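You operate a simulated robot arm through the tools that you are given. There is no shell and no other tool. Be economical: measure what you need, move in short steps, check, and stop when the job is done.

Carry out the task below with a simulated robot arm. There is one attempt and no reset: what you move stays moved.

TASK
Clamp the meter in the holder on both sides, switch the holder on, link the probe and press READ.
Fine: leave the probe on the meter; write nothing.
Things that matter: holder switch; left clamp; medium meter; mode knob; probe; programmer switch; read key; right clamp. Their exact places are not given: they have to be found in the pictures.

It is judged by the outcome, as a careful person would: the job done as asked, and still so three seconds after it is handed in. It fails if anything else is knocked over, pushed out of place, dropped, spilled or broken.

THE ROBOT
A 6-joint arm with a fingered hand, hanging from a carriage that runs on a gantry, over the field with the corners [1127, 192], [-1373, 192], [-1373, -1288], [1127, -1288] (x, y) and turns from -660 to 28 degrees about z. Base frame: it is fixed where the carriage stands at the start and does not move with it; the origin is on the floor, on the carriage's upright axis, x ahead of it, y to its left, z up; the surface under the hand at the start is at about z = 800. Lengths are in mm, angles in degrees, forces in N, time in s.
With the tool pointing down near the work surface it reaches from about 100 to 440 mm from the robot's upright axis, wherever it stands. Its first joint turns from -166.0 to 166.0 degrees. Places, roughly: holder switch [500, 100, 800]; left clamp [500, 200, 900]; mode knob [700, 200, 800]; programmer switch [800, 200, 800]; read key [800, 100, 800]; right clamp [600, 200, 900]. Payload 3.7 kg.
The tool frame sits at the grasp point between the pads (the TCP): z along the fingers, y along the line on which they close. The tips reach 26 mm beyond it. Largest opening 156 mm; the body of the gripper starts 73 mm behind the TCP. The gripper is a hand of 4 fingers: y runs from the thumb to the fingers, the wrist lies at [0, 0, -239] in the tool frame, and closing takes about 1.5 s.
Orientation is that of the tool frame in the base frame, as a unit quaternion [x, y, z, w]. With the fingers straight down and closing along the base's y, the tool's x points along the base's -x, its y along +y and its z along -z.

THE INTERFACE
- The arm moves only by the tool play_rows. Its argument "commands" is a list that holds one entry, the list of rows, each a list of 6 numbers: the shift along the tool's x, y, z in mm, then the turn, a rotation vector about the tool's x, y, z in degrees. In form: [[[x, y, z, ax, ay, az], ...]]. A call has 1 to 12 rows; each row shifts and turns the commanded pose from where the row before left it, along the tool's axes as they then stand. "hand" is the finger opening in mm, from 0 to 156, set as the call begins (left out, the last holds). Rows are played at 5 a second. More than 50 mm and 8.6 degrees between two rows, or a gripper value outside its range, and nothing of the call is played. A pose out of reach is approached as far as the arm can. The call stops where the force on the tool passes 40 N (or 10 N more than at its start, if that is more) or the arm is blocked; 0.2 s more then pass. The fingers move at their own pace (about 45 mm/s each) and stop on an object; they squeeze with about 23 N. The grip force told is the motor's: it shows also when the fingers shut on nothing. Time passes only in rows, and 0.2 s behind the last, so rows that do not move let the fingers close. The reply holds the time, the measured pose of the TCP, the force on the tool along the base axes, the opening and the grip force, in the units named above and with some noise, with the torque about the TCP (base axes, N m) and any sound that the robot's microphone picked up, and new pictures: "views" is both (left out), scene, wrist or none.
- Cameras (640 x 400 px; columns grow to the right, rows downward): "scene" is now at [253.7, 14.2, 1722.1]; the picture's right is [0.24, -0.97, 0.00], its down [-0.90, -0.22, -0.36] and it looks along [0.35, 0.09, -0.93] (base axes); focal length 248 px, centre (320, 200). "wrist" rides on the gripper at [58, -58, -91] in the tool frame; the picture's right is [0.71, 0.71, 0.00], its down [-0.53, 0.53, -0.67] and it looks along [-0.47, 0.47, 0.74] (tool axes); focal length 265 px, centre (320, 200).
- slide_trunk(by): slides the trunk up (or, below 0, down) by that many mm; the arm and the scene camera ride with it, the base frame stays. It gives what a move gives, with no picture.
- roll_base(legs): drives the robot by 1 to 6 legs, each [ahead, left, turn to the left] in mm, mm and degrees, along the robot's own axes; the way and the turn of a leg run together, so that a leg with both is an arc; at most 1500 mm and 180 degrees a leg. The arm and the cameras ride along, it lands a little off, and it stops where it bumps. It keeps to its track: a leg is cut to what the track allows. It gives what a move gives, and a new picture of the scene camera.
- hand_shape(shape): the hand has 4 fingers and takes this shape, open, in about a second: jaw (thumb against the fingers, like two jaws); tri (thumb and two fingers); tip (a fingertip pinch); poke (one finger out to press); point (the index stretched); flat (the hand flat); cup (the hand cupped); fist (a fist). The gripper value then closes the fingers along that shape, each until it touches; the sizes above hold for jaw. It gives what a move gives, with no picture.
- head_to(pan, tilt): turns the head with the scene camera to pan (to the left, within 155 degrees either way) and tilt (down, from -29 to 69), counted from straight ahead of the robot. It gives what a move gives, and a new picture of the scene camera.
- locate(camera, pixels): for up to 12 pixels [column, row] of the newest picture of that camera ("zoom" is the newest enlarged one), the place [x, y, z] in the base frame of the surface seen there, good to about 2 mm. The clock stands still meanwhile.
- enlarge(camera, box): a new picture of the part [left, top, right, bottom] of that camera's present view, enlarged. The clock stands still meanwhile.
- job_done(): hands the job in; it is judged then, once.

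Keep the steps short. Do not move on a guess: measure, check each grasp and each placing, and mend mistakes. In all there are 80 turns and 260 pictures (those below and enlarged ones count). Leave the gripper open and the arm clear of the work at the hand-in unless told otherwise, and finish with a single line.

The tools are called after ">>>" as a command line: name --argument value ..., lists and objects as JSON in quotes. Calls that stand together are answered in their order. play_rows: Moves the arm, as the interface text tells. Its arguments: {"type":"object","properties":{"commands":{"type":"array","items":{"type":"array","items":{"type":"array","items":{"type":"number"}}}},"hand":{"type":"number"},"views":{"type":"string","enum":["both","scene","wrist","none"]}},"required":["commands"]} The other tools are called the same way: slide_trunk (by) slides the trunk up or down; hand_shape (shape) gives the hand a shape; roll_base (legs) drives the base; head_to (pan, tilt) turns the head that bears the scene camera; locate (camera, pixels) gives the place of the surface under pixels of a picture; enlarge (camera, box) takes an enlarged picture of a part of a camera's view; job_done () hands the job in.

At the start:

```text
clock: 0.0
position: [436.8, 40.0, 999.3]
tcp_rot: [0.001, 1.0, 0.0, 0.0]
wrist_force: [0.4, 0.9, -0.4]
wrist_torque: [0.02, -0.02, 0.0]
width: 155.9
finger_force: 0.1
shape: jaw
trunk travel left (down, up): [-575.0, 104.0]
robot x, y, heading: [-0.3, -1.4, -0.2]
head pan, tilt: [13.9, 68.8]
```

scene: 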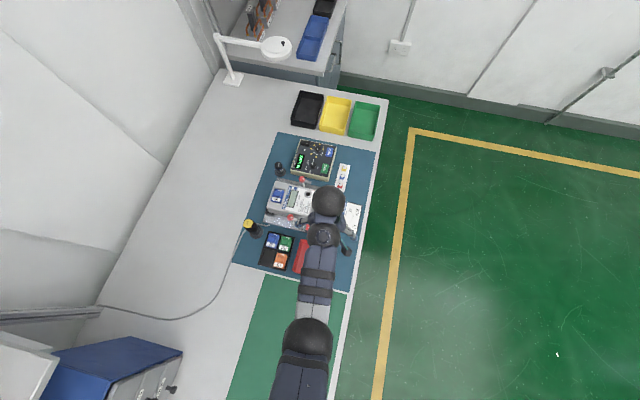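
wrist: 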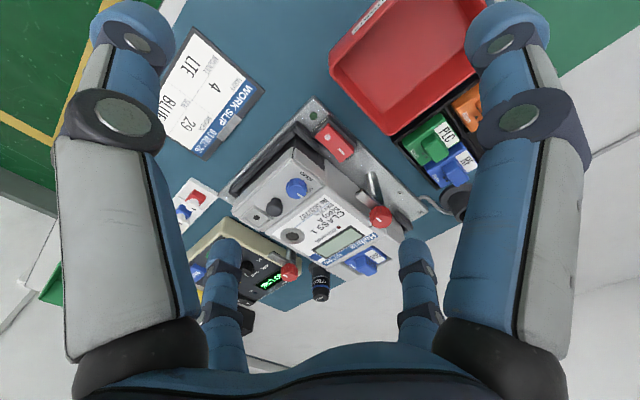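

I see the blue mat with the meter in its holder, a programmer behind it and a work slip. I'll enlarge both views to read them.

>>> enlarge --camera "scene" --box '[230, 130, 390, 280]'

>>> enlarge --camera "wrist" --box '[160, 20, 480, 310]'

```text
2.67 times, centred on (310, 205) of scene
```

zoom: 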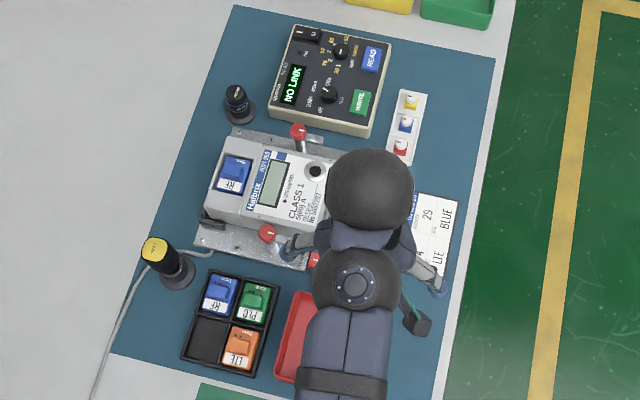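

```text
1.38 times, centred on (320, 165) of wrist
```

zoom: 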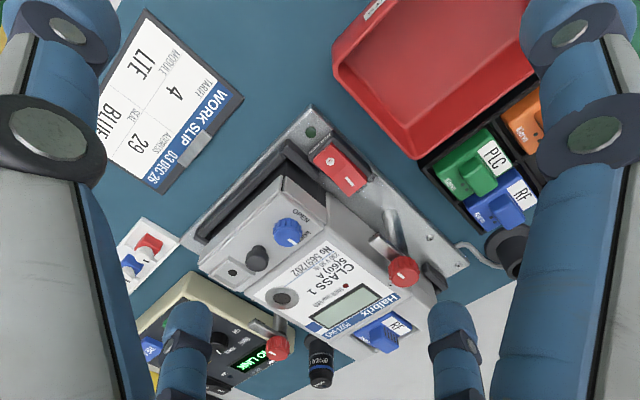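

The arm hides part of the bench. I'll drive right a bit and ahead to see it without the arm in the way.

>>> roll_base --legs '[[150, -200, 0]]'

>>> play_rows --commands '[[[0, 0, 0, 0, 0, 0]]]' --views "wrist"

>>> enlarge --camera "scene" --box '[200, 100, 400, 300]'

```text
clock: 1.8
position: [582.8, -157.1, 999.4]
tcp_rot: [0.002, 1.0, 0.0, 0.0]
wrist_force: [-0.4, -0.5, 0.6]
wrist_torque: [0.04, 0.0, -0.02]
width: 155.7
finger_force: 0.1
shape: jaw
trunk travel left (down, up): [-575.0, 104.0]
robot x, y, heading: [148.6, -195.2, -0.0]
head pan, tilt: [13.9, 68.8]
```

scene: 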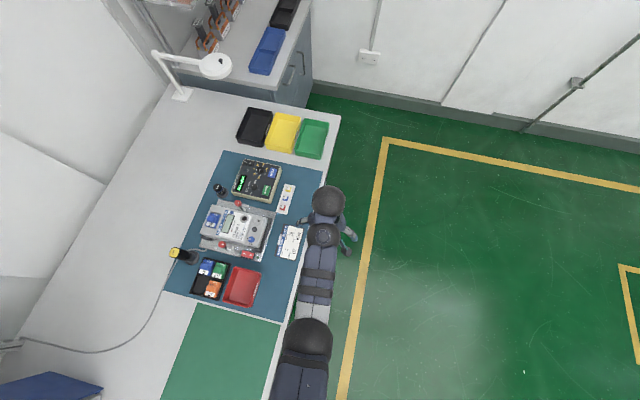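

```text
clock: 2.2
position: [583.1, -158.1, 999.4]
tcp_rot: [0.001, 1.0, 0.0, 0.001]
wrist_force: [-0.1, 0.9, -0.3]
wrist_torque: [0.01, 0.03, -0.06]
width: 155.9
finger_force: 0.1
shape: jaw
trunk travel left (down, up): [-575.0, 104.0]
robot x, y, heading: [148.8, -194.9, -0.2]
head pan, tilt: [13.9, 68.8]
```

wrist: 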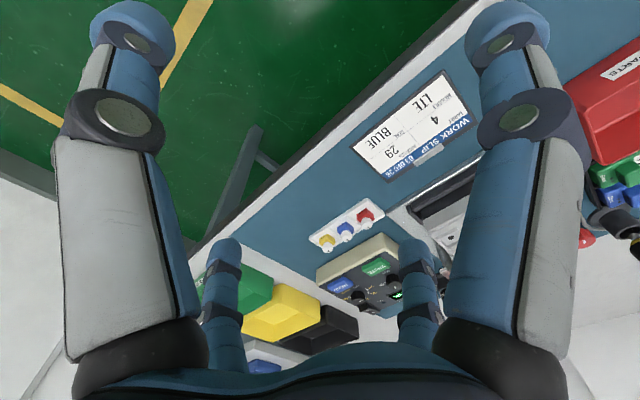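

```text
2.00 times, centred on (300, 200) of scene
```

zoom: 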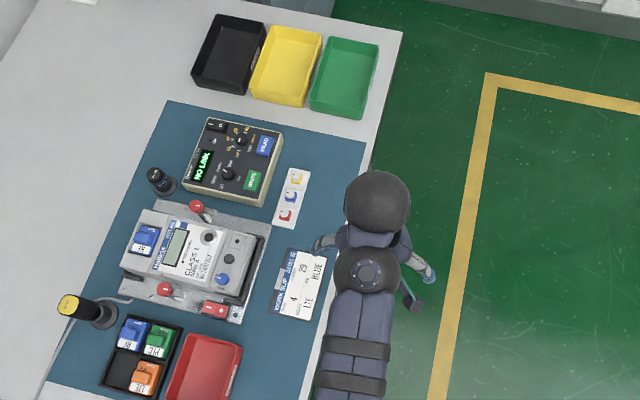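

Clear view now. I'll zoom tighter on the holder and programmer separately.

>>> enlarge --camera "scene" --box '[225, 150, 305, 200]'

>>> enlarge --camera "scene" --box '[160, 190, 300, 278]'

```text
8.00 times, centred on (265, 175) of scene
```

zoom: 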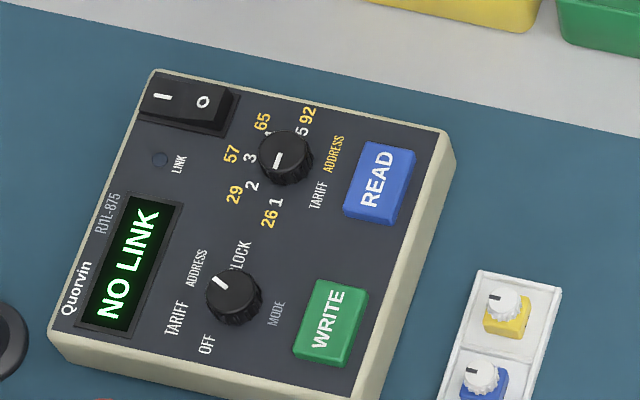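

```text
4.55 times, centred on (230, 234) of scene
```

zoom: 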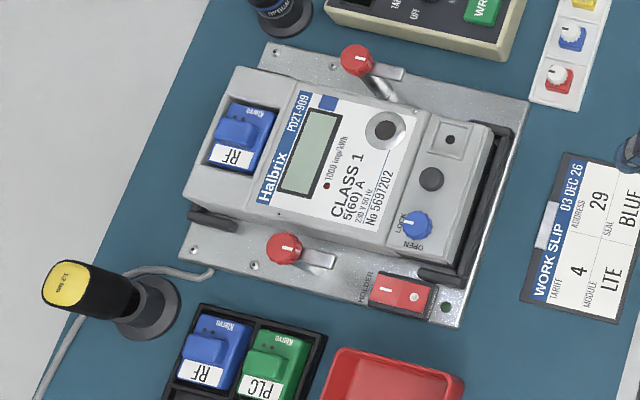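

I'll locate the holder parts: meter port (385,130), left/right clamp balls (283,248)/(357,60), lever ends, switch halves (385,288)/(418,296), base and meter tops.

>>> locate --camera "zoom" --pixels '[[385, 130], [283, 248], [325, 262], [357, 60], [400, 73], [388, 290], [417, 297], [265, 258], [430, 180], [300, 140], [445, 307], [280, 8]]'

>>> enlarge --camera "scene" --box '[190, 165, 250, 215]'

```text
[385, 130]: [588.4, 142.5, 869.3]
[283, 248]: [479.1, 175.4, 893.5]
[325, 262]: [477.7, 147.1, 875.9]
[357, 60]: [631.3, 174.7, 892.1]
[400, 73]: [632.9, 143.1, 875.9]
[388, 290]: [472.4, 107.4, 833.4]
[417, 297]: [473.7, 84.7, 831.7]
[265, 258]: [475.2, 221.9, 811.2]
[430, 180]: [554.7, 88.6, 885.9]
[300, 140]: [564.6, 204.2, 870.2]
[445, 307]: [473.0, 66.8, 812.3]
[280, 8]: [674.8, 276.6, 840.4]
```

```text
8.00 times, centred on (220, 190) of scene
```

zoom: 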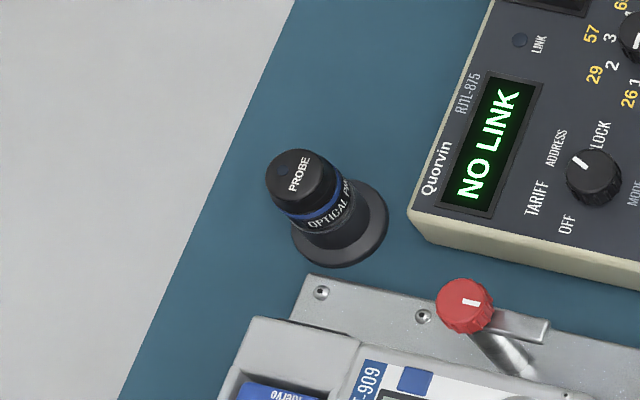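

The black cylinder labelled PROBE is at about (675,277). I'll drive to where everything is within reach, then bring the arm back for wrist-camera close-ups of the clamps.

>>> roll_base --legs '[[231, 195, 0]]'

>>> play_rows --commands '[[[45, 0, 0, 0, 0, 0], [45, 0, 0, 0, 0, 0], [45, 0, 0, 0, 0, 0], [45, 0, 0, 0, 0, 0], [45, 0, 0, 0, 0, 0], [45, 0, 0, 0, 0, 0], [45, 0, 0, 0, 0, 0]]]'

```text
clock: 4.3
position: [816.4, 30.9, 999.5]
tcp_rot: [0.007, 1.0, 0.0, 0.0]
wrist_force: [0.6, 0.2, -0.1]
wrist_torque: [-0.03, 0.03, -0.03]
width: 155.8
finger_force: 0.0
shape: jaw
trunk travel left (down, up): [-575.0, 104.0]
robot x, y, heading: [383.1, -2.4, -0.8]
head pan, tilt: [13.9, 68.8]
```

scene: 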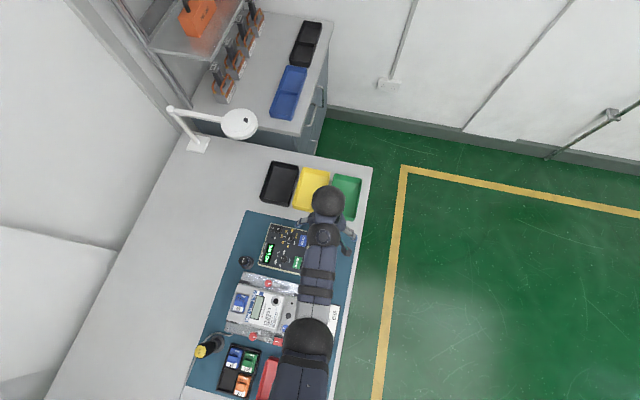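

```text
clock: 5.9
position: [502.8, 37.7, 1000.8]
tcp_rot: [0.007, 1.0, 0.001, 0.0]
wrist_force: [0.7, -0.1, 0.1]
wrist_torque: [-0.06, 0.0, -0.03]
width: 156.1
finger_force: 0.0
shape: jaw
trunk travel left (down, up): [-575.0, 104.0]
robot x, y, heading: [377.9, -4.2, -0.8]
head pan, tilt: [13.9, 68.8]
```

scene: 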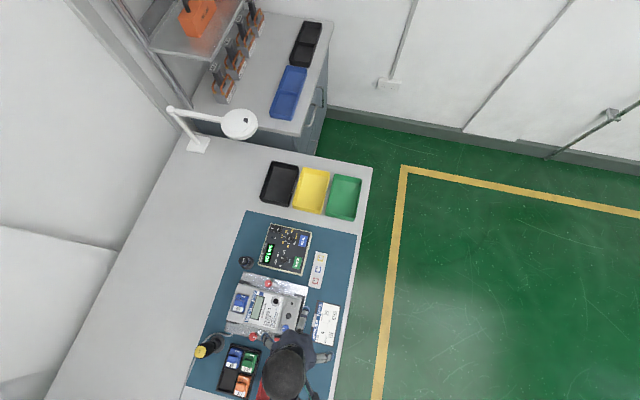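
wrist: 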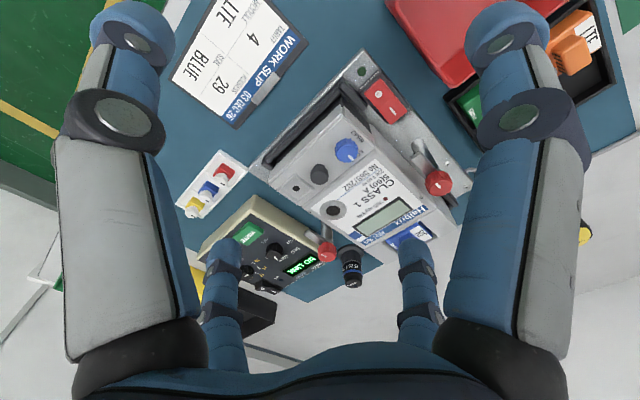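

Meter and holder are well in view. I'll enlarge the holder from the wrist and the scene.

>>> enlarge --camera "wrist" --box '[360, 60, 488, 210]'

>>> enlarge --camera "wrist" --box '[240, 160, 400, 290]'

>>> enlarge --camera "scene" --box '[215, 260, 325, 350]'

```text
2.67 times, centred on (424, 135) of wrist
```

zoom: 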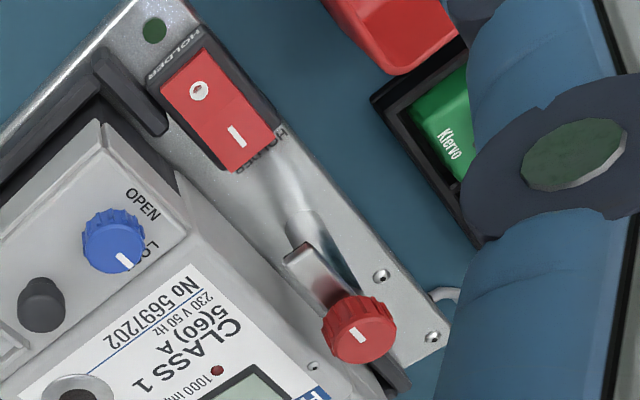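

```text
3.08 times, centred on (320, 225) of wrist
```

zoom: 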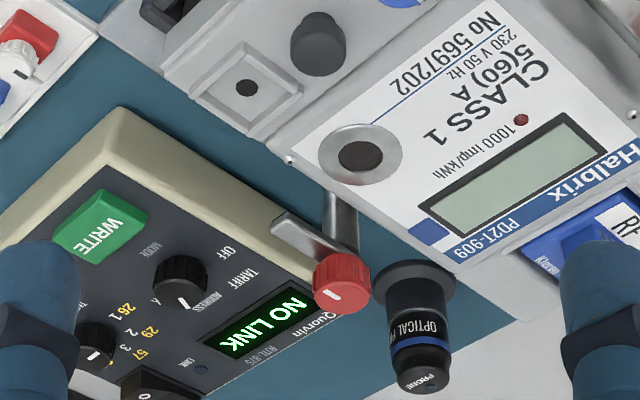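

```text
4.44 times, centred on (270, 305) of scene
```

zoom: 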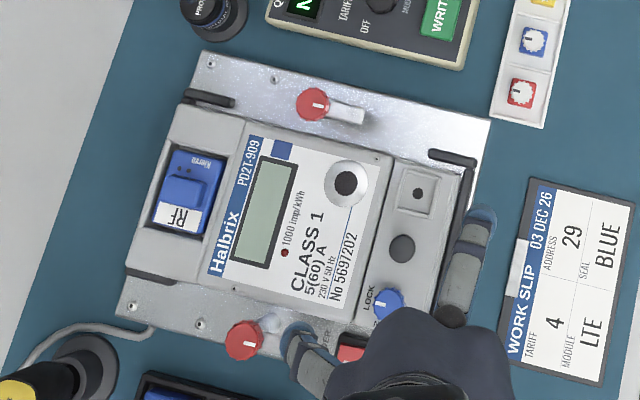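

The clamps look like vertical knobs with a swinging bar; I need to know where the post stands. I'll re-zoom from the wrist and locate points along both posts.

>>> enlarge --camera "wrist" --box '[390, 110, 470, 210]'

>>> locate --camera "wrist" --pixels '[[325, 226], [437, 185], [436, 180], [418, 158], [415, 145], [422, 155]]'

```text
4.00 times, centred on (430, 160) of wrist
```

zoom: 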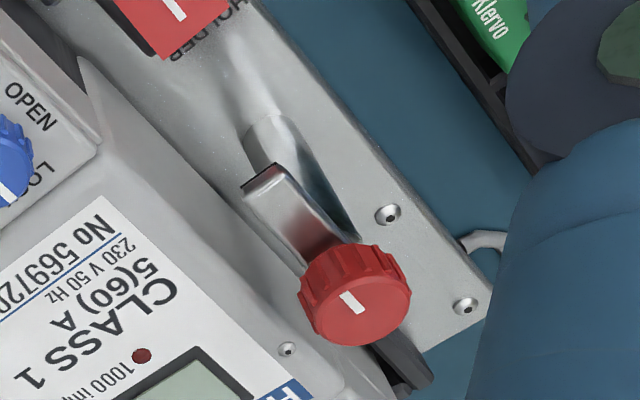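

```text
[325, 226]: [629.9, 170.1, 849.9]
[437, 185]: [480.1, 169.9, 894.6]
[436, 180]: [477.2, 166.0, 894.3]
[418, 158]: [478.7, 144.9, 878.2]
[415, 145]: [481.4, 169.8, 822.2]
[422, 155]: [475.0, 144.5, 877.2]
```

The post is coaxial with each knob, so turning the knob swings the bar. Before gripping I need the true finger layout, so I'll look at the hand in the scene.

>>> enlarge --camera "scene" --box '[240, 290, 350, 400]'

>>> locate --camera "scene" --pixels '[[304, 315], [264, 338], [325, 357]]'

>>> locate --camera "wrist" --pixels '[[130, 15], [510, 15], [225, 245], [410, 245], [120, 120], [520, 120]]'

```text
3.64 times, centred on (295, 345) of scene
```

zoom: 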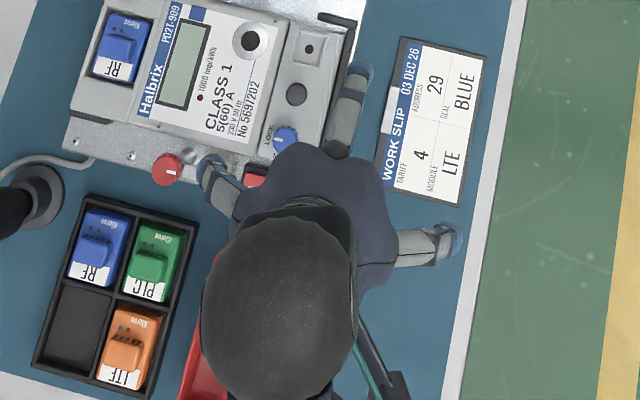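

```text
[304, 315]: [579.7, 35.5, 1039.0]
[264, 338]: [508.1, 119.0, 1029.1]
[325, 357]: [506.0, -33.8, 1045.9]
```

```text
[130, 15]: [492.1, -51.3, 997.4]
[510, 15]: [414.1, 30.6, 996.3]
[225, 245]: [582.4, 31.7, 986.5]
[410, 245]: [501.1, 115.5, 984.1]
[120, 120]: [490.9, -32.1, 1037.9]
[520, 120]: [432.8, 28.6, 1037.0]
```

The fingers form a cross of four. I'll try the "tip" shape here in free air and part-close it to see which fingers move.

>>> hand_shape --shape "tip"

>>> play_rows --commands '[[[0, 0, 0, 0, 0, 0], [0, 0, 0, 0, 0, 0], [0, 0, 0, 0, 0, 0], [0, 0, 0, 0, 0, 0], [0, 0, 0, 0, 0, 0], [0, 0, 0, 0, 0, 0]]]' --hand 30

```text
clock: 6.8
position: [503.0, 37.8, 999.9]
tcp_rot: [0.008, 1.0, -0.001, -0.001]
wrist_force: [0.3, 0.4, 0.1]
wrist_torque: [0.02, 0.02, -0.03]
width: 155.8
finger_force: 0.1
shape: tip
trunk travel left (down, up): [-575.0, 104.0]
robot x, y, heading: [378.9, -0.5, -0.7]
head pan, tilt: [13.9, 68.8]
```

```text
clock: 8.2
position: [504.1, 38.2, 1000.5]
tcp_rot: [0.008, 1.0, -0.001, 0.0]
wrist_force: [-0.7, 0.0, -0.1]
wrist_torque: [-0.03, 0.03, 0.0]
width: 31.8
finger_force: 0.1
shape: tip
trunk travel left (down, up): [-575.0, 104.0]
robot x, y, heading: [375.4, -5.6, -1.0]
head pan, tilt: [13.9, 68.8]
```

scene: 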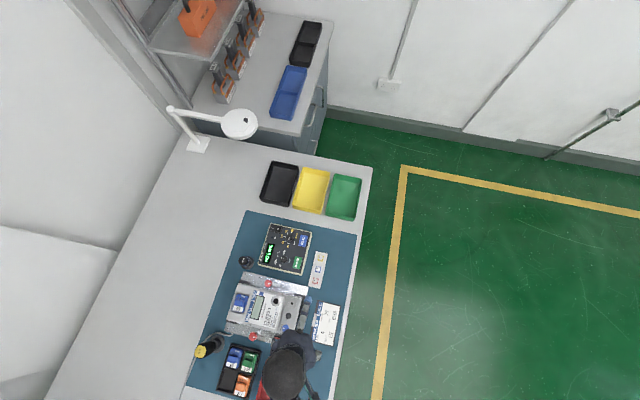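
wrist: 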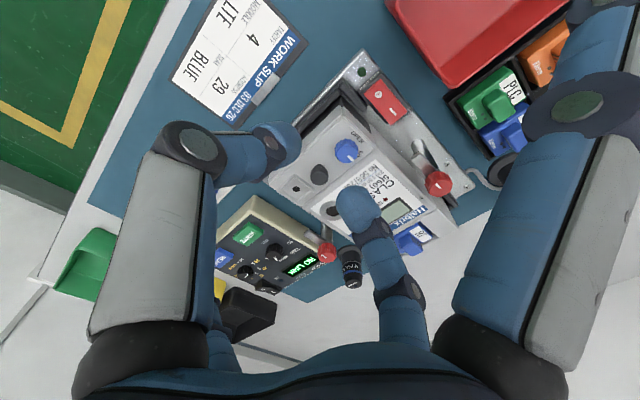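

"Tip" closes only the two y fingers; the x ones stay straight. I'll measure the fingertip places to know the clearances.

>>> enlarge --camera "wrist" --box '[150, 100, 470, 300]'

>>> locate --camera "wrist" --pixels '[[283, 132], [358, 200], [285, 155], [350, 192], [218, 338], [600, 10], [225, 350], [297, 145], [340, 200], [370, 190]]'

>>> enlarge --camera "scene" --box '[240, 290, 350, 400]'

```text
2.00 times, centred on (310, 200) of wrist
```

zoom: 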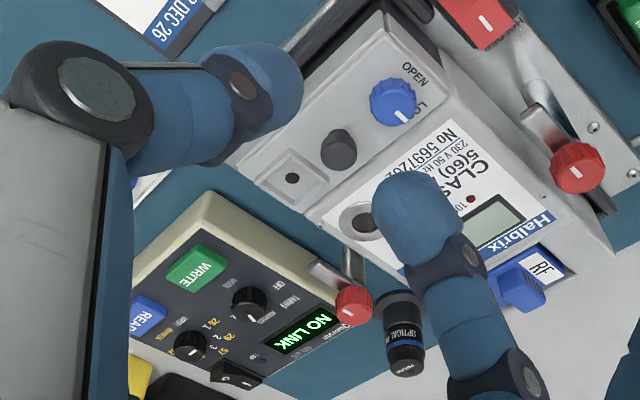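

```text
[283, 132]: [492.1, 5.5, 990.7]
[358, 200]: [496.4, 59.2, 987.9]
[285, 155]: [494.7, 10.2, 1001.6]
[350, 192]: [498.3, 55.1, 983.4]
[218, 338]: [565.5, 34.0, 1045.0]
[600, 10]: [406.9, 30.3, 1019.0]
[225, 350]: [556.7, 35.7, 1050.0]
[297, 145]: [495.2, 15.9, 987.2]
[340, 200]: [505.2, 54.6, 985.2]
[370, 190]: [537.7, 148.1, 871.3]
```

```text
3.64 times, centred on (295, 345) of scene
```

zoom: 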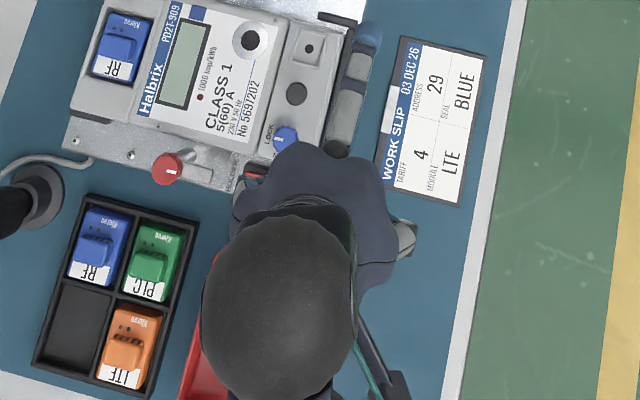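

In tip shape the idle fingers spread up and out of the way — good. Now I'll measure both knobs' tops precisely in a zoom.

>>> enlarge --camera "wrist" --box '[405, 150, 469, 206]'

>>> enlarge --camera "scene" --box '[235, 265, 305, 350]'

```text
7.14 times, centred on (437, 178) of wrist
```

zoom: 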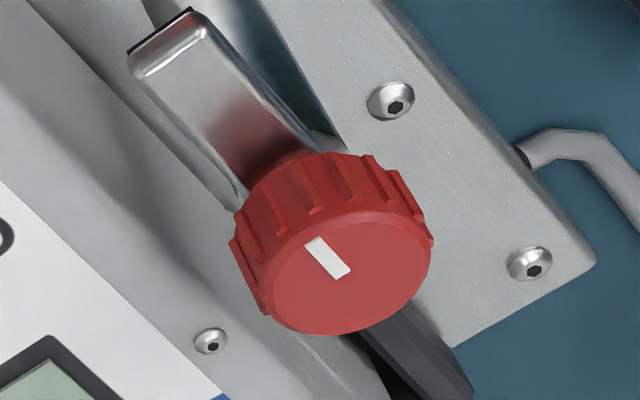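

```text
4.71 times, centred on (270, 308) of scene
```

zoom: 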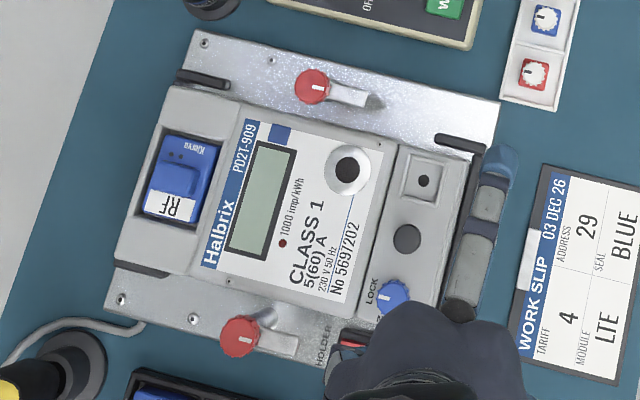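

>>> locate --camera "zoom" --pixels '[[224, 337], [255, 337], [239, 321], [239, 351], [298, 86], [325, 86], [311, 73], [311, 100], [297, 347], [370, 103], [240, 300], [330, 130]]'

>>> enlarge --camera "wrist" --box '[405, 150, 469, 206]'

>>> locate --camera "zoom" --pixels '[[345, 270], [270, 285], [425, 255], [345, 325], [345, 220], [140, 70], [205, 20], [190, 90]]'

```text
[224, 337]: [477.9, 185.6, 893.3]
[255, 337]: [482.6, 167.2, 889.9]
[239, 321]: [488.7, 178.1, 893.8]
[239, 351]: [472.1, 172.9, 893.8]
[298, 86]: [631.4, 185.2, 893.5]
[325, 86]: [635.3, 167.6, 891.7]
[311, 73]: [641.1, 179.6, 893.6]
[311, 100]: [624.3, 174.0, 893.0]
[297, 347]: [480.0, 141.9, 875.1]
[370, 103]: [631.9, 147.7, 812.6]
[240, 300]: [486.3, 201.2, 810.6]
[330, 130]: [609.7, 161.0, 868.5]
```

```text
7.14 times, centred on (437, 178) of wrist
```

zoom: 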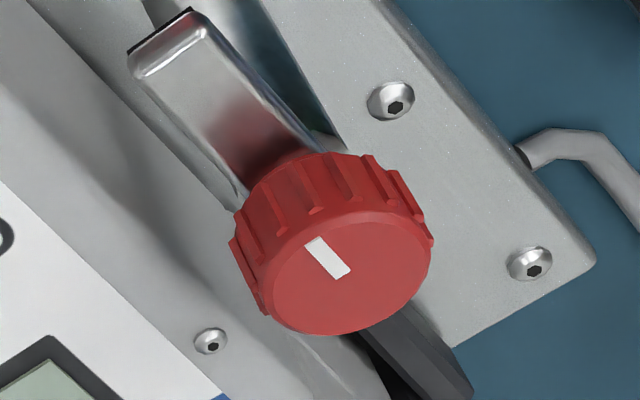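

```text
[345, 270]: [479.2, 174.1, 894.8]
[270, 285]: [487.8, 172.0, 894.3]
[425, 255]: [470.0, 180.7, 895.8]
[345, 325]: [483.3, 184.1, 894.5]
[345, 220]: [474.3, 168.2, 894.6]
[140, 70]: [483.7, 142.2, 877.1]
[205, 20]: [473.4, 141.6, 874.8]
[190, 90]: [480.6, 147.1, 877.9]
```

Left knob centre (480,175), top z 894; right (632,176); radius about 12. I'll turn the tool +90° about its z so the fingers close along x (across the bar), opening 60.

>>> play_rows --commands '[[[0, 0, 0, 0, 0, 8.2], [0, 0, 0, 0, 0, 8.2], [0, 0, 0, 0, 0, 8.2], [0, 0, 0, 0, 0, 8.2], [0, 0, 0, 0, 0, 8.2], [0, 0, 0, 0, 0, 8.2], [0, 0, 0, 0, 0, 8.2], [0, 0, 0, 0, 0, 8.2], [0, 0, 0, 0, 0, 8.2], [0, 0, 0, 0, 0, 8.2], [0, 0, 0, 0, 0, 8.0]]]' --hand 60 --views "none"

>>> play_rows --commands '[[[40, -8, 0, 0, 0, 0], [40, -8, 0, 0, 0, 0], [40, -6, 0, 0, 0, 0], [17, -2, 0, 0, 0, 0], [0, 0, 30, 0, 0, 0], [0, 0, 20, 0, 0, 0], [0, 0, 0, 0, 0, 0]]]'

```text
clock: 10.6
position: [500.8, 35.9, 1001.4]
tcp_rot: [0.713, 0.701, 0.001, 0.0]
wrist_force: [0.3, -0.5, -0.4]
wrist_torque: [0.01, 0.01, -0.01]
width: 59.7
finger_force: 0.1
shape: tip
trunk travel left (down, up): [-575.0, 104.0]
robot x, y, heading: [379.9, -0.9, -0.9]
head pan, tilt: [13.9, 68.8]
```

```text
clock: 12.2
position: [477.4, 173.1, 950.0]
tcp_rot: [0.712, 0.702, 0.002, 0.0]
wrist_force: [-0.1, 0.1, -0.7]
wrist_torque: [0.02, 0.01, 0.03]
width: 59.6
finger_force: 0.1
shape: tip
trunk travel left (down, up): [-575.0, 104.0]
robot x, y, heading: [379.7, 0.0, -0.8]
head pan, tilt: [13.9, 68.8]
```

scene: 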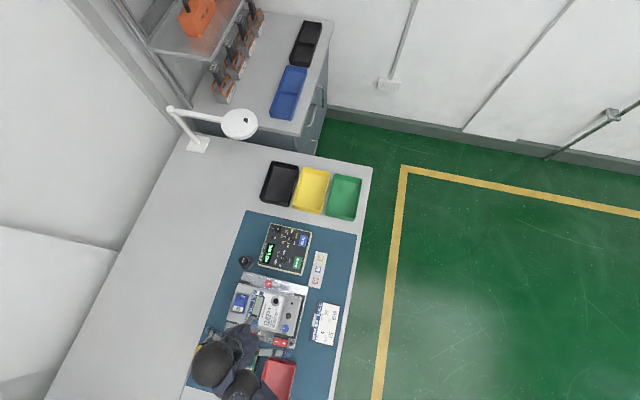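
wrist: 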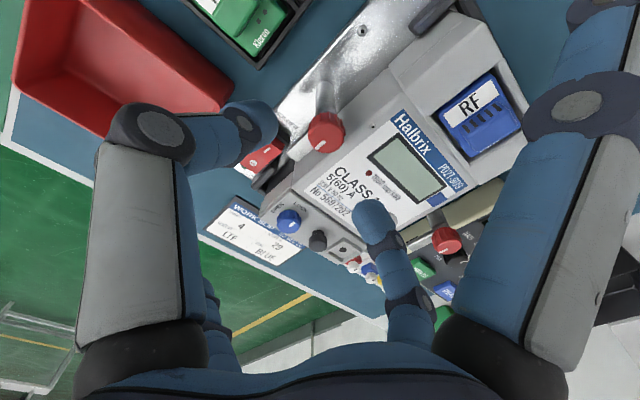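

Hovering above the knob. Before descending I must check the idle finger against the tall yellow screwdriver; I'll zoom and locate both.

>>> enlarge --camera "scene" --box '[180, 300, 300, 400]'

>>> head_to --pan 40 --tilt 69

```text
4.00 times, centred on (240, 350) of scene
```

zoom: 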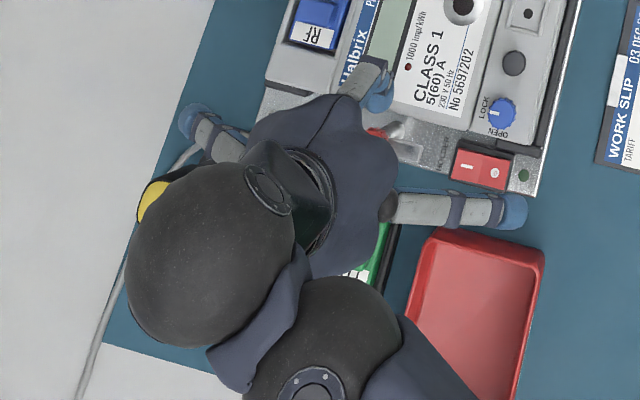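

```text
clock: 13.1
position: [476.6, 174.9, 950.5]
tcp_rot: [0.712, 0.703, 0.0, 0.0]
wrist_force: [0.1, 0.0, -0.1]
wrist_torque: [-0.01, 0.0, 0.0]
width: 59.7
finger_force: 0.0
shape: tip
trunk travel left (down, up): [-575.0, 104.0]
robot x, y, heading: [377.5, -5.3, -0.9]
head pan, tilt: [40.0, 68.8]
```

scene: 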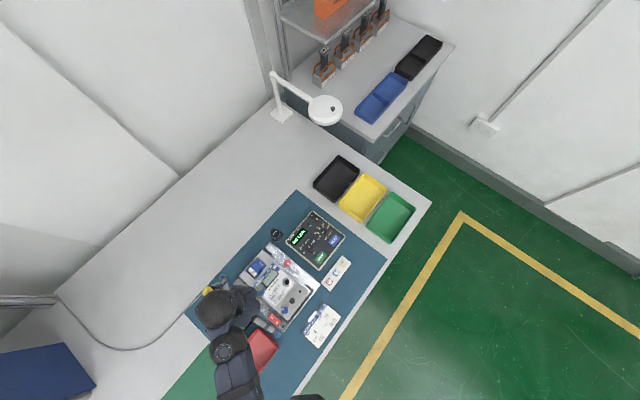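

>>> enlarge --camera "scene" --box '[180, 240, 320, 350]'

```text
3.64 times, centred on (250, 295) of scene
```

zoom: 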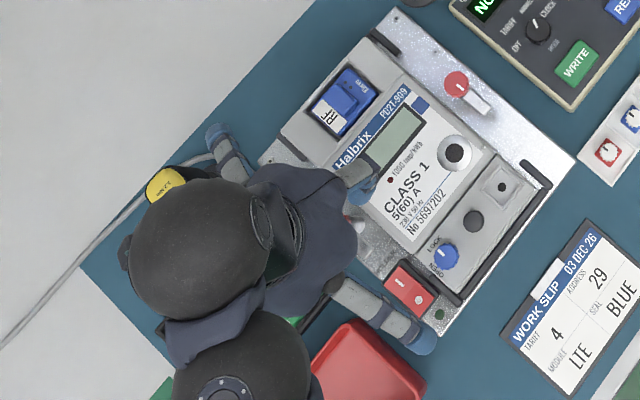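

The idle finger tips show at (213,133) and (425,345), screwdriver top at (165,185). Locating them.

>>> locate --camera "zoom" --pixels '[[212, 128], [215, 140], [426, 348], [163, 183], [365, 190], [228, 155], [155, 195]]'

```text
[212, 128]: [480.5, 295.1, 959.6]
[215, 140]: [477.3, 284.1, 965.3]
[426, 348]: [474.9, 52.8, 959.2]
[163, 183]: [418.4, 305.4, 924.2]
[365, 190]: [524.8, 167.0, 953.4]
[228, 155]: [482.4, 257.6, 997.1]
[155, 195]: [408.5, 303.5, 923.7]
```

The idle finger tips reach 120 mm at about TCP height; a 90→180° sweep would graze the screwdriver (at 143 mm, direction 115°). So I'll turn 45° first at this height, then lower so the tips sit just above the bar (TCP z 908).

>>> play_rows --commands '[[[0, 0, 0, 0, 0, -7.5], [0, 0, 0, 0, 0, -7.5], [0, 0, 0, 0, 0, -7.5], [0, 0, 0, 0, 0, -7.5], [0, 0, 0, 0, 0, -7.5], [0, 0, 0, 0, 0, -7.5], [-1.4, 2.8, 0, 0, 0, 0], [0, 0, 15, 0, 0, 0], [0, 0, 0, 0, 0, 0]]]' --views "wrist"

```text
clock: 15.1
position: [483.3, 174.2, 934.4]
tcp_rot: [0.389, 0.921, 0.001, 0.0]
wrist_force: [-0.6, -0.2, -0.1]
wrist_torque: [-0.03, 0.01, 0.03]
width: 59.8
finger_force: 0.0
shape: tip
trunk travel left (down, up): [-575.0, 104.0]
robot x, y, heading: [381.1, -3.8, -0.9]
head pan, tilt: [40.0, 68.8]
```

wrist: 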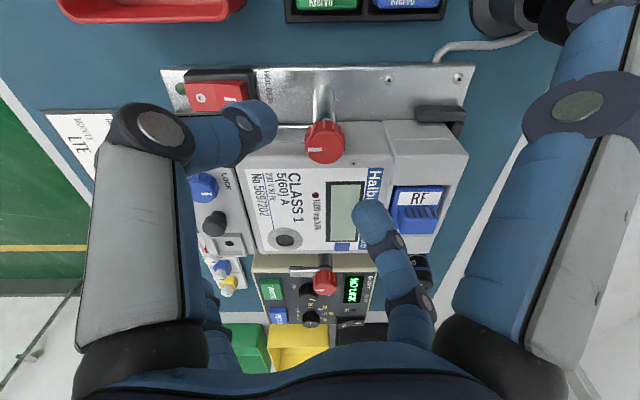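

The knob sits about under the TCP projection. I'll lower to z≈908 and look again.

>>> play_rows --commands '[[[0, 0, 14, 0, 0, 0], [0, 0, 12, 0, 0, 0], [0, 0, 0, 0, 0, 0], [0, 0, 0, 0, 0, 0]]]' --views "wrist"

>>> locate --camera "wrist" --pixels '[[323, 165], [245, 140], [370, 210]]'

>>> enlarge --camera "wrist" --box '[200, 80, 420, 250]'

```text
clock: 16.1
position: [483.0, 173.5, 909.7]
tcp_rot: [0.389, 0.921, 0.0, 0.0]
wrist_force: [-0.2, 0.7, 0.1]
wrist_torque: [0.02, 0.01, 0.01]
width: 59.5
finger_force: 0.0
shape: tip
trunk travel left (down, up): [-575.0, 104.0]
robot x, y, heading: [377.8, -2.4, -1.0]
head pan, tilt: [40.0, 68.8]
```

wrist: 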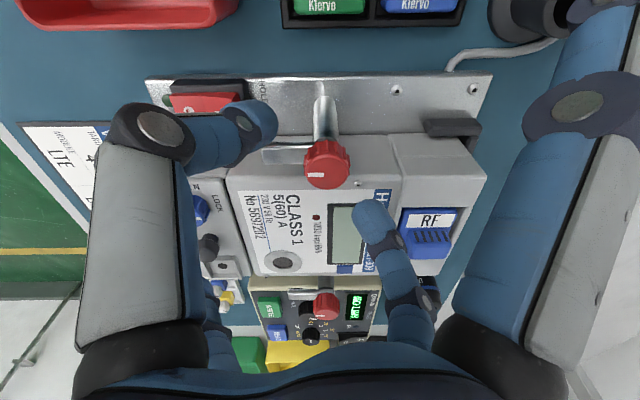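

```text
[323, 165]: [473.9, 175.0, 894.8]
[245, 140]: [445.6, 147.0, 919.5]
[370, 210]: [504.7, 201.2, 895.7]
```

```text
2.35 times, centred on (310, 165) of wrist
```

zoom: 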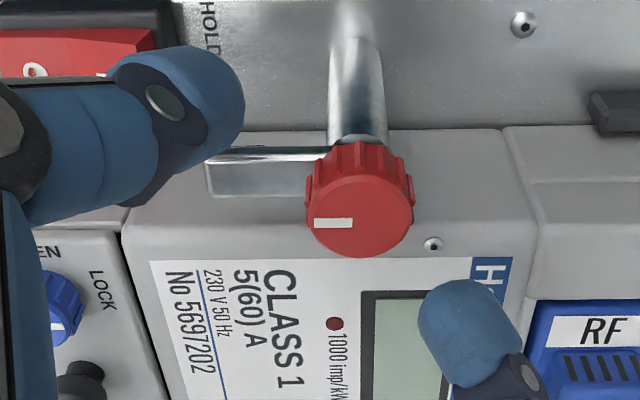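

The knob is about 4.5 mm off along tool x. I'll correct that, then close on the knob.

>>> play_rows --commands '[[[4.5, -1, 1, 0, 0, 0], [0, 0, 0, 0, 0, 0]]]' --views "none"

>>> play_rows --commands '[[[0, 0, 0, 0, 0, 0], [0, 0, 0, 0, 0, 0], [0, 0, 0, 0, 0, 0], [0, 0, 0, 0, 0, 0], [0, 0, 0, 0, 0, 0]]]' --hand 10 --views "wrist"

>>> enlarge --camera "wrist" --box '[200, 80, 420, 250]'

```text
clock: 16.7
position: [479.6, 175.7, 908.2]
tcp_rot: [0.389, 0.921, -0.001, 0.0]
wrist_force: [0.8, 0.8, -1.6]
wrist_torque: [0.04, -0.02, 0.03]
width: 59.6
finger_force: 0.1
shape: tip
trunk travel left (down, up): [-575.0, 104.0]
robot x, y, heading: [380.2, 0.2, -0.8]
head pan, tilt: [40.0, 68.8]
```

```text
clock: 17.9
position: [479.0, 175.5, 908.6]
tcp_rot: [0.39, 0.921, 0.0, -0.001]
wrist_force: [0.3, 0.7, -3.3]
wrist_torque: [0.03, -0.04, -0.01]
width: 15.5
finger_force: 23.1
shape: tip
trunk travel left (down, up): [-575.0, 104.0]
robot x, y, heading: [376.7, -2.8, -0.8]
head pan, tilt: [40.0, 68.8]
```

wrist: 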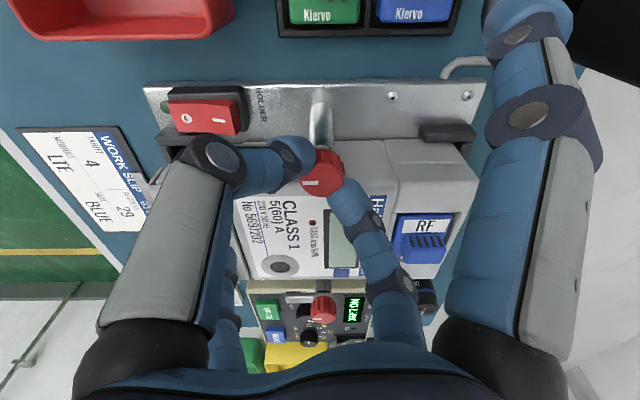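

```text
2.35 times, centred on (310, 165) of wrist
```

zoom: 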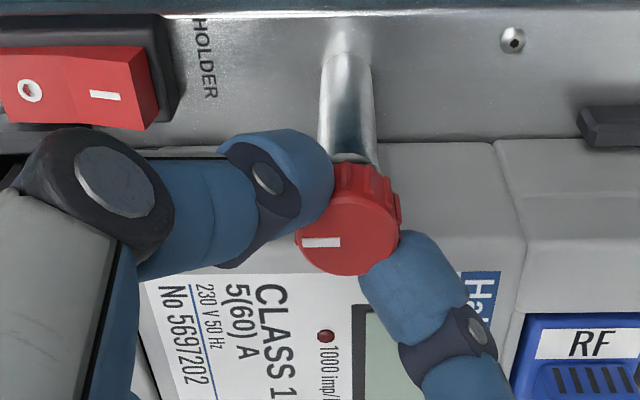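

Gripped at 23 N. I'll turn the knob −24° first (counter-clockwise from above, bar toward the meter) and check it follows.

>>> play_rows --commands '[[[0, 0, 0, 0, 0, -6], [0, 0, 0, 0, 0, -6], [0, 0, 0, 0, 0, -6], [0, 0, 0, 0, 0, -6], [0, 0, 0, 0, 0, 0]]]' --views "wrist"

>>> enlarge --camera "wrist" --box '[200, 80, 420, 250]'

```text
clock: 19.1
position: [478.9, 176.6, 907.5]
tcp_rot: [0.188, 0.982, -0.001, -0.001]
wrist_force: [2.2, -2.0, -0.8]
wrist_torque: [-0.01, -0.03, -0.03]
width: 15.3
finger_force: 22.8
shape: tip
trunk travel left (down, up): [-575.0, 104.0]
robot x, y, heading: [381.5, -1.3, -0.8]
head pan, tilt: [40.0, 68.8]
```

wrist: 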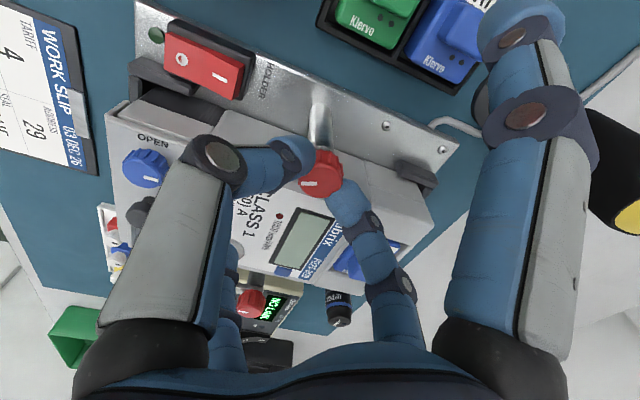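

```text
2.35 times, centred on (310, 165) of wrist
```

zoom: 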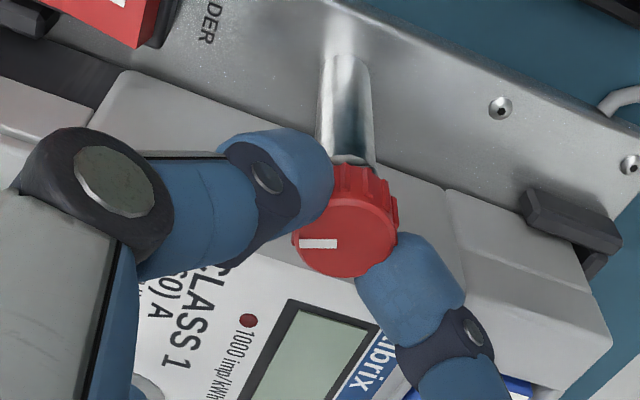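

The knob follows the hand (marker kept still relative to the fingers). I'll continue with the remaining 66°.

>>> play_rows --commands '[[[0, 0, 0, 0, 0, -6], [0, 0, 0, 0, 0, -6], [0, 0, 0, 0, 0, -6], [0, 0, 0, 0, 0, -6], [0, 0, 0, 0, 0, -6], [0, 0, 0, 0, 0, -6], [0, 0, 0, 0, 0, -6], [0, 0, 0, 0, 0, -6], [0, 0, 0, 0, 0, -6], [0, 0, 0, 0, 0, -6], [0, 0, 0, 0, 0, -6], [0, 0, 0, 0, 0, 0]]]'

>>> enlarge --camera "wrist" --box '[200, 80, 420, 250]'

```text
clock: 21.7
position: [480.0, 175.3, 907.9]
tcp_rot: [-0.377, 0.926, -0.001, 0.0]
wrist_force: [5.9, -1.4, 1.6]
wrist_torque: [0.0, -0.15, -0.07]
width: 15.6
finger_force: 23.3
shape: tip
trunk travel left (down, up): [-575.0, 104.0]
robot x, y, heading: [377.7, -1.8, -0.9]
head pan, tilt: [40.0, 68.8]
```

scene: 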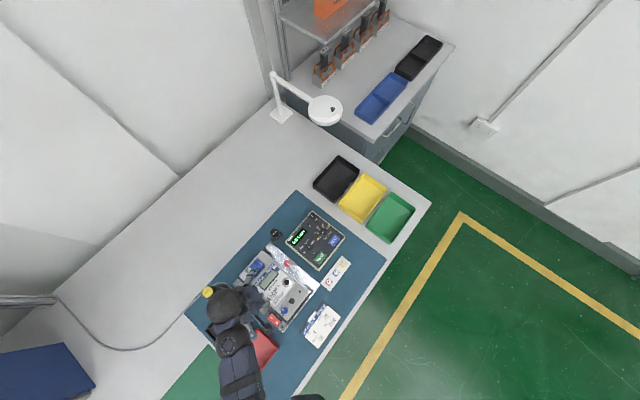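
wrist: 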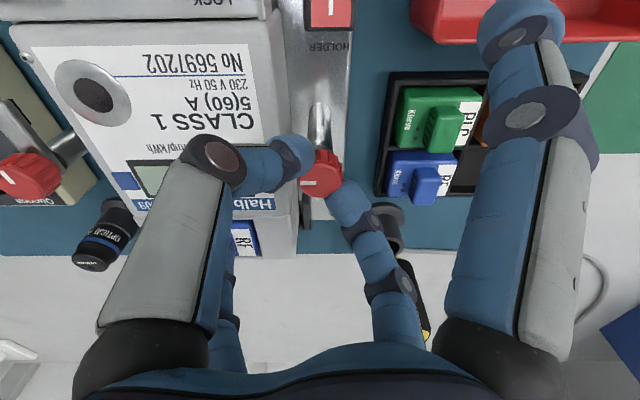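

```text
2.35 times, centred on (310, 165) of wrist
```

zoom: 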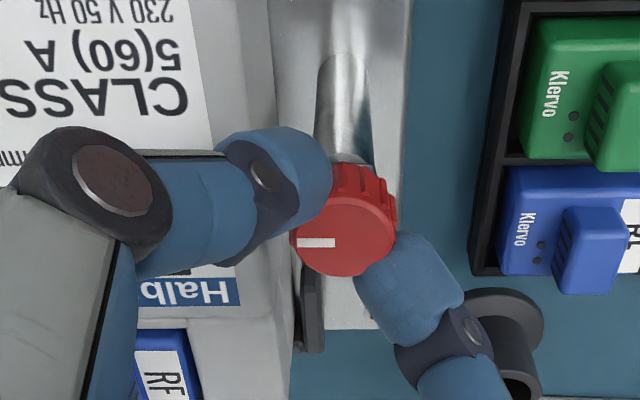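

Marker now points at the meter. I'll open to 60, rise, and inspect the bar.

>>> play_rows --commands '[[[0, 0, 0, 0, 0, 0], [0, 0, 0, 0, 0, 0], [0, 0, 0, 0, 0, 0], [0, 0, -25, 0, 0, 0], [0, 0, -30, 0, 0, 0], [0, 0, -30, 0, 0, 0], [0, 0, 0, 0, 0, 0]]]' --hand 60 --views "wrist"

>>> enlarge --camera "wrist" --box '[240, 40, 400, 170]'

```text
clock: 23.3
position: [478.2, 176.6, 993.6]
tcp_rot: [-0.376, 0.927, 0.0, -0.001]
wrist_force: [-0.1, -0.3, -0.1]
wrist_torque: [0.0, -0.01, -0.02]
width: 59.8
finger_force: 0.0
shape: tip
trunk travel left (down, up): [-575.0, 104.0]
robot x, y, heading: [379.1, -1.1, -0.8]
head pan, tilt: [40.0, 68.8]
```

wrist: 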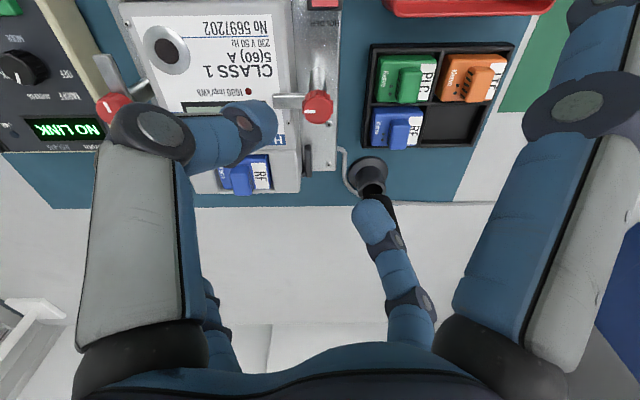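

```text
3.08 times, centred on (320, 105) of wrist
```

zoom: 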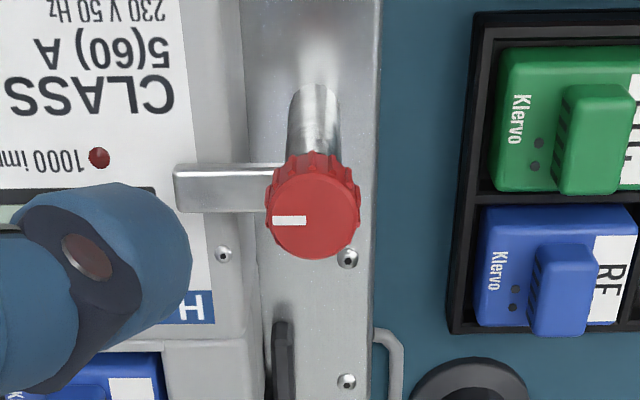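

Left bar lies over the meter's edge. Next: same height across to the right knob (632,176).

>>> play_rows --commands '[[[-27, -27, 0, 0, 0, 0], [-27, -27, 0, 0, 0, 0], [-27, -27, 0, 0, 0, 0], [-27, -27, 0, 0, 0, 0], [0, 0, 30, 0, 0, 0], [0, 0, 20, 0, 0, 0], [0, 0, 0, 0, 0, 0]]]' --views "wrist"

>>> enlarge --camera "wrist" --box '[200, 80, 420, 250]'

```text
clock: 24.9
position: [631.9, 175.0, 942.8]
tcp_rot: [-0.376, 0.927, 0.0, 0.001]
wrist_force: [-0.2, -0.9, 0.1]
wrist_torque: [0.02, -0.01, -0.02]
width: 60.0
finger_force: 0.0
shape: tip
trunk travel left (down, up): [-575.0, 104.0]
robot x, y, heading: [378.5, 1.2, -0.7]
head pan, tilt: [40.0, 68.8]
```

wrist: 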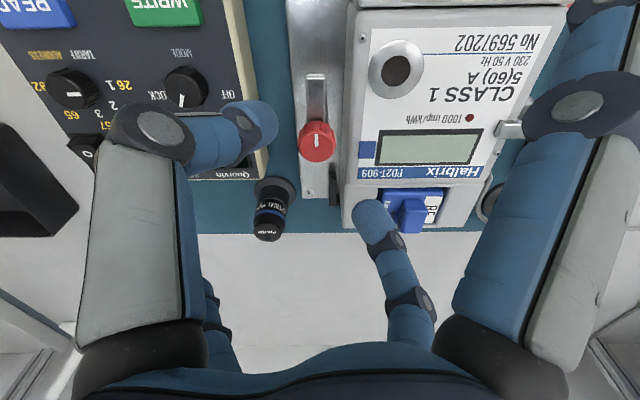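

```text
2.35 times, centred on (310, 165) of wrist
```

zoom: 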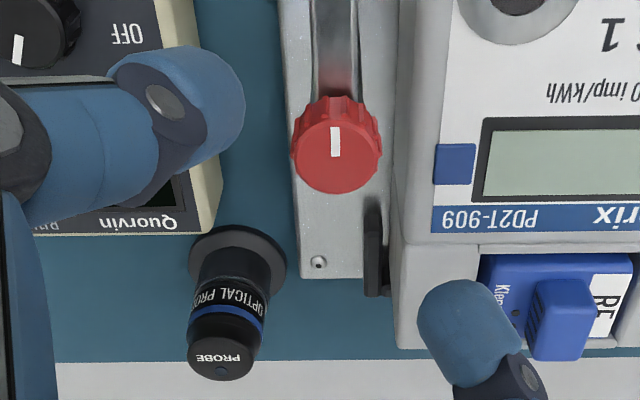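

Alignment within ~2 mm. I'll locate the probe top meanwhile, then lower to z≈908 and close on the right knob.

>>> locate --camera "zoom" --pixels '[[337, 150], [220, 362], [225, 335], [238, 270], [238, 238], [195, 355], [245, 355], [262, 270]]'

>>> play_rows --commands '[[[0, -1.5, 15, 0, 0, 0], [0, 0, 15, 0, 0, 0], [0, 0, 5, 0, 0, 0], [0, 0, 0, 0, 0, 0]]]' --views "none"

>>> play_rows --commands '[[[0, 0, 0, 0, 0, 0], [0, 0, 0, 0, 0, 0], [0, 0, 0, 0, 0, 0], [0, 0, 0, 0, 0, 0], [0, 0, 0, 0, 0, 0]]]' --hand 10 --views "wrist"

>>> enlarge --camera "wrist" --box '[200, 80, 420, 250]'

```text
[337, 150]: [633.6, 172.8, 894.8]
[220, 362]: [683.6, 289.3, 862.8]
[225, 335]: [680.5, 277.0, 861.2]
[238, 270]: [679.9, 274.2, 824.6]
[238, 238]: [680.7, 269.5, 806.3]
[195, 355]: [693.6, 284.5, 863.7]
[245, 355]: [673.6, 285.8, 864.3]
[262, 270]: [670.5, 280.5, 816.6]
```

```text
clock: 25.9
position: [631.4, 173.3, 907.2]
tcp_rot: [-0.376, 0.926, 0.0, 0.0]
wrist_force: [0.2, 0.1, 1.2]
wrist_torque: [0.0, -0.03, 0.0]
width: 59.8
finger_force: 0.0
shape: tip
trunk travel left (down, up): [-575.0, 104.0]
robot x, y, heading: [382.0, -1.6, -0.9]
head pan, tilt: [40.0, 68.8]
```

```text
clock: 27.1
position: [632.1, 174.7, 907.4]
tcp_rot: [-0.377, 0.926, 0.0, -0.001]
wrist_force: [-0.7, -0.5, -3.9]
wrist_torque: [-0.03, 0.06, -0.01]
width: 15.1
finger_force: 22.8
shape: tip
trunk travel left (down, up): [-575.0, 104.0]
robot x, y, heading: [379.6, 1.0, -0.8]
head pan, tilt: [40.0, 68.8]
```

wrist: 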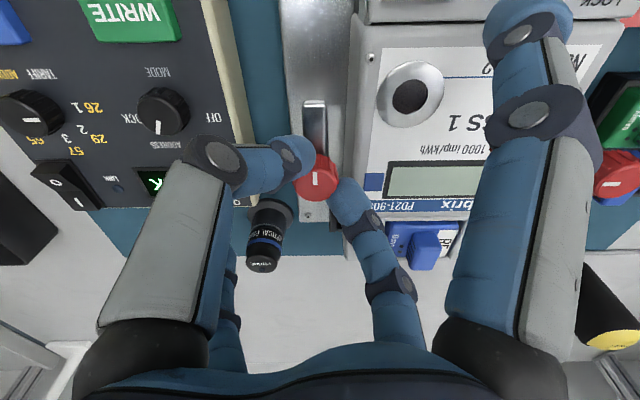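

```text
2.35 times, centred on (310, 165) of wrist
```

zoom: 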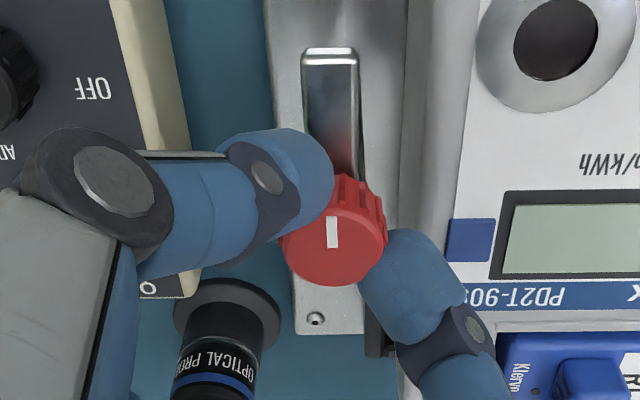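

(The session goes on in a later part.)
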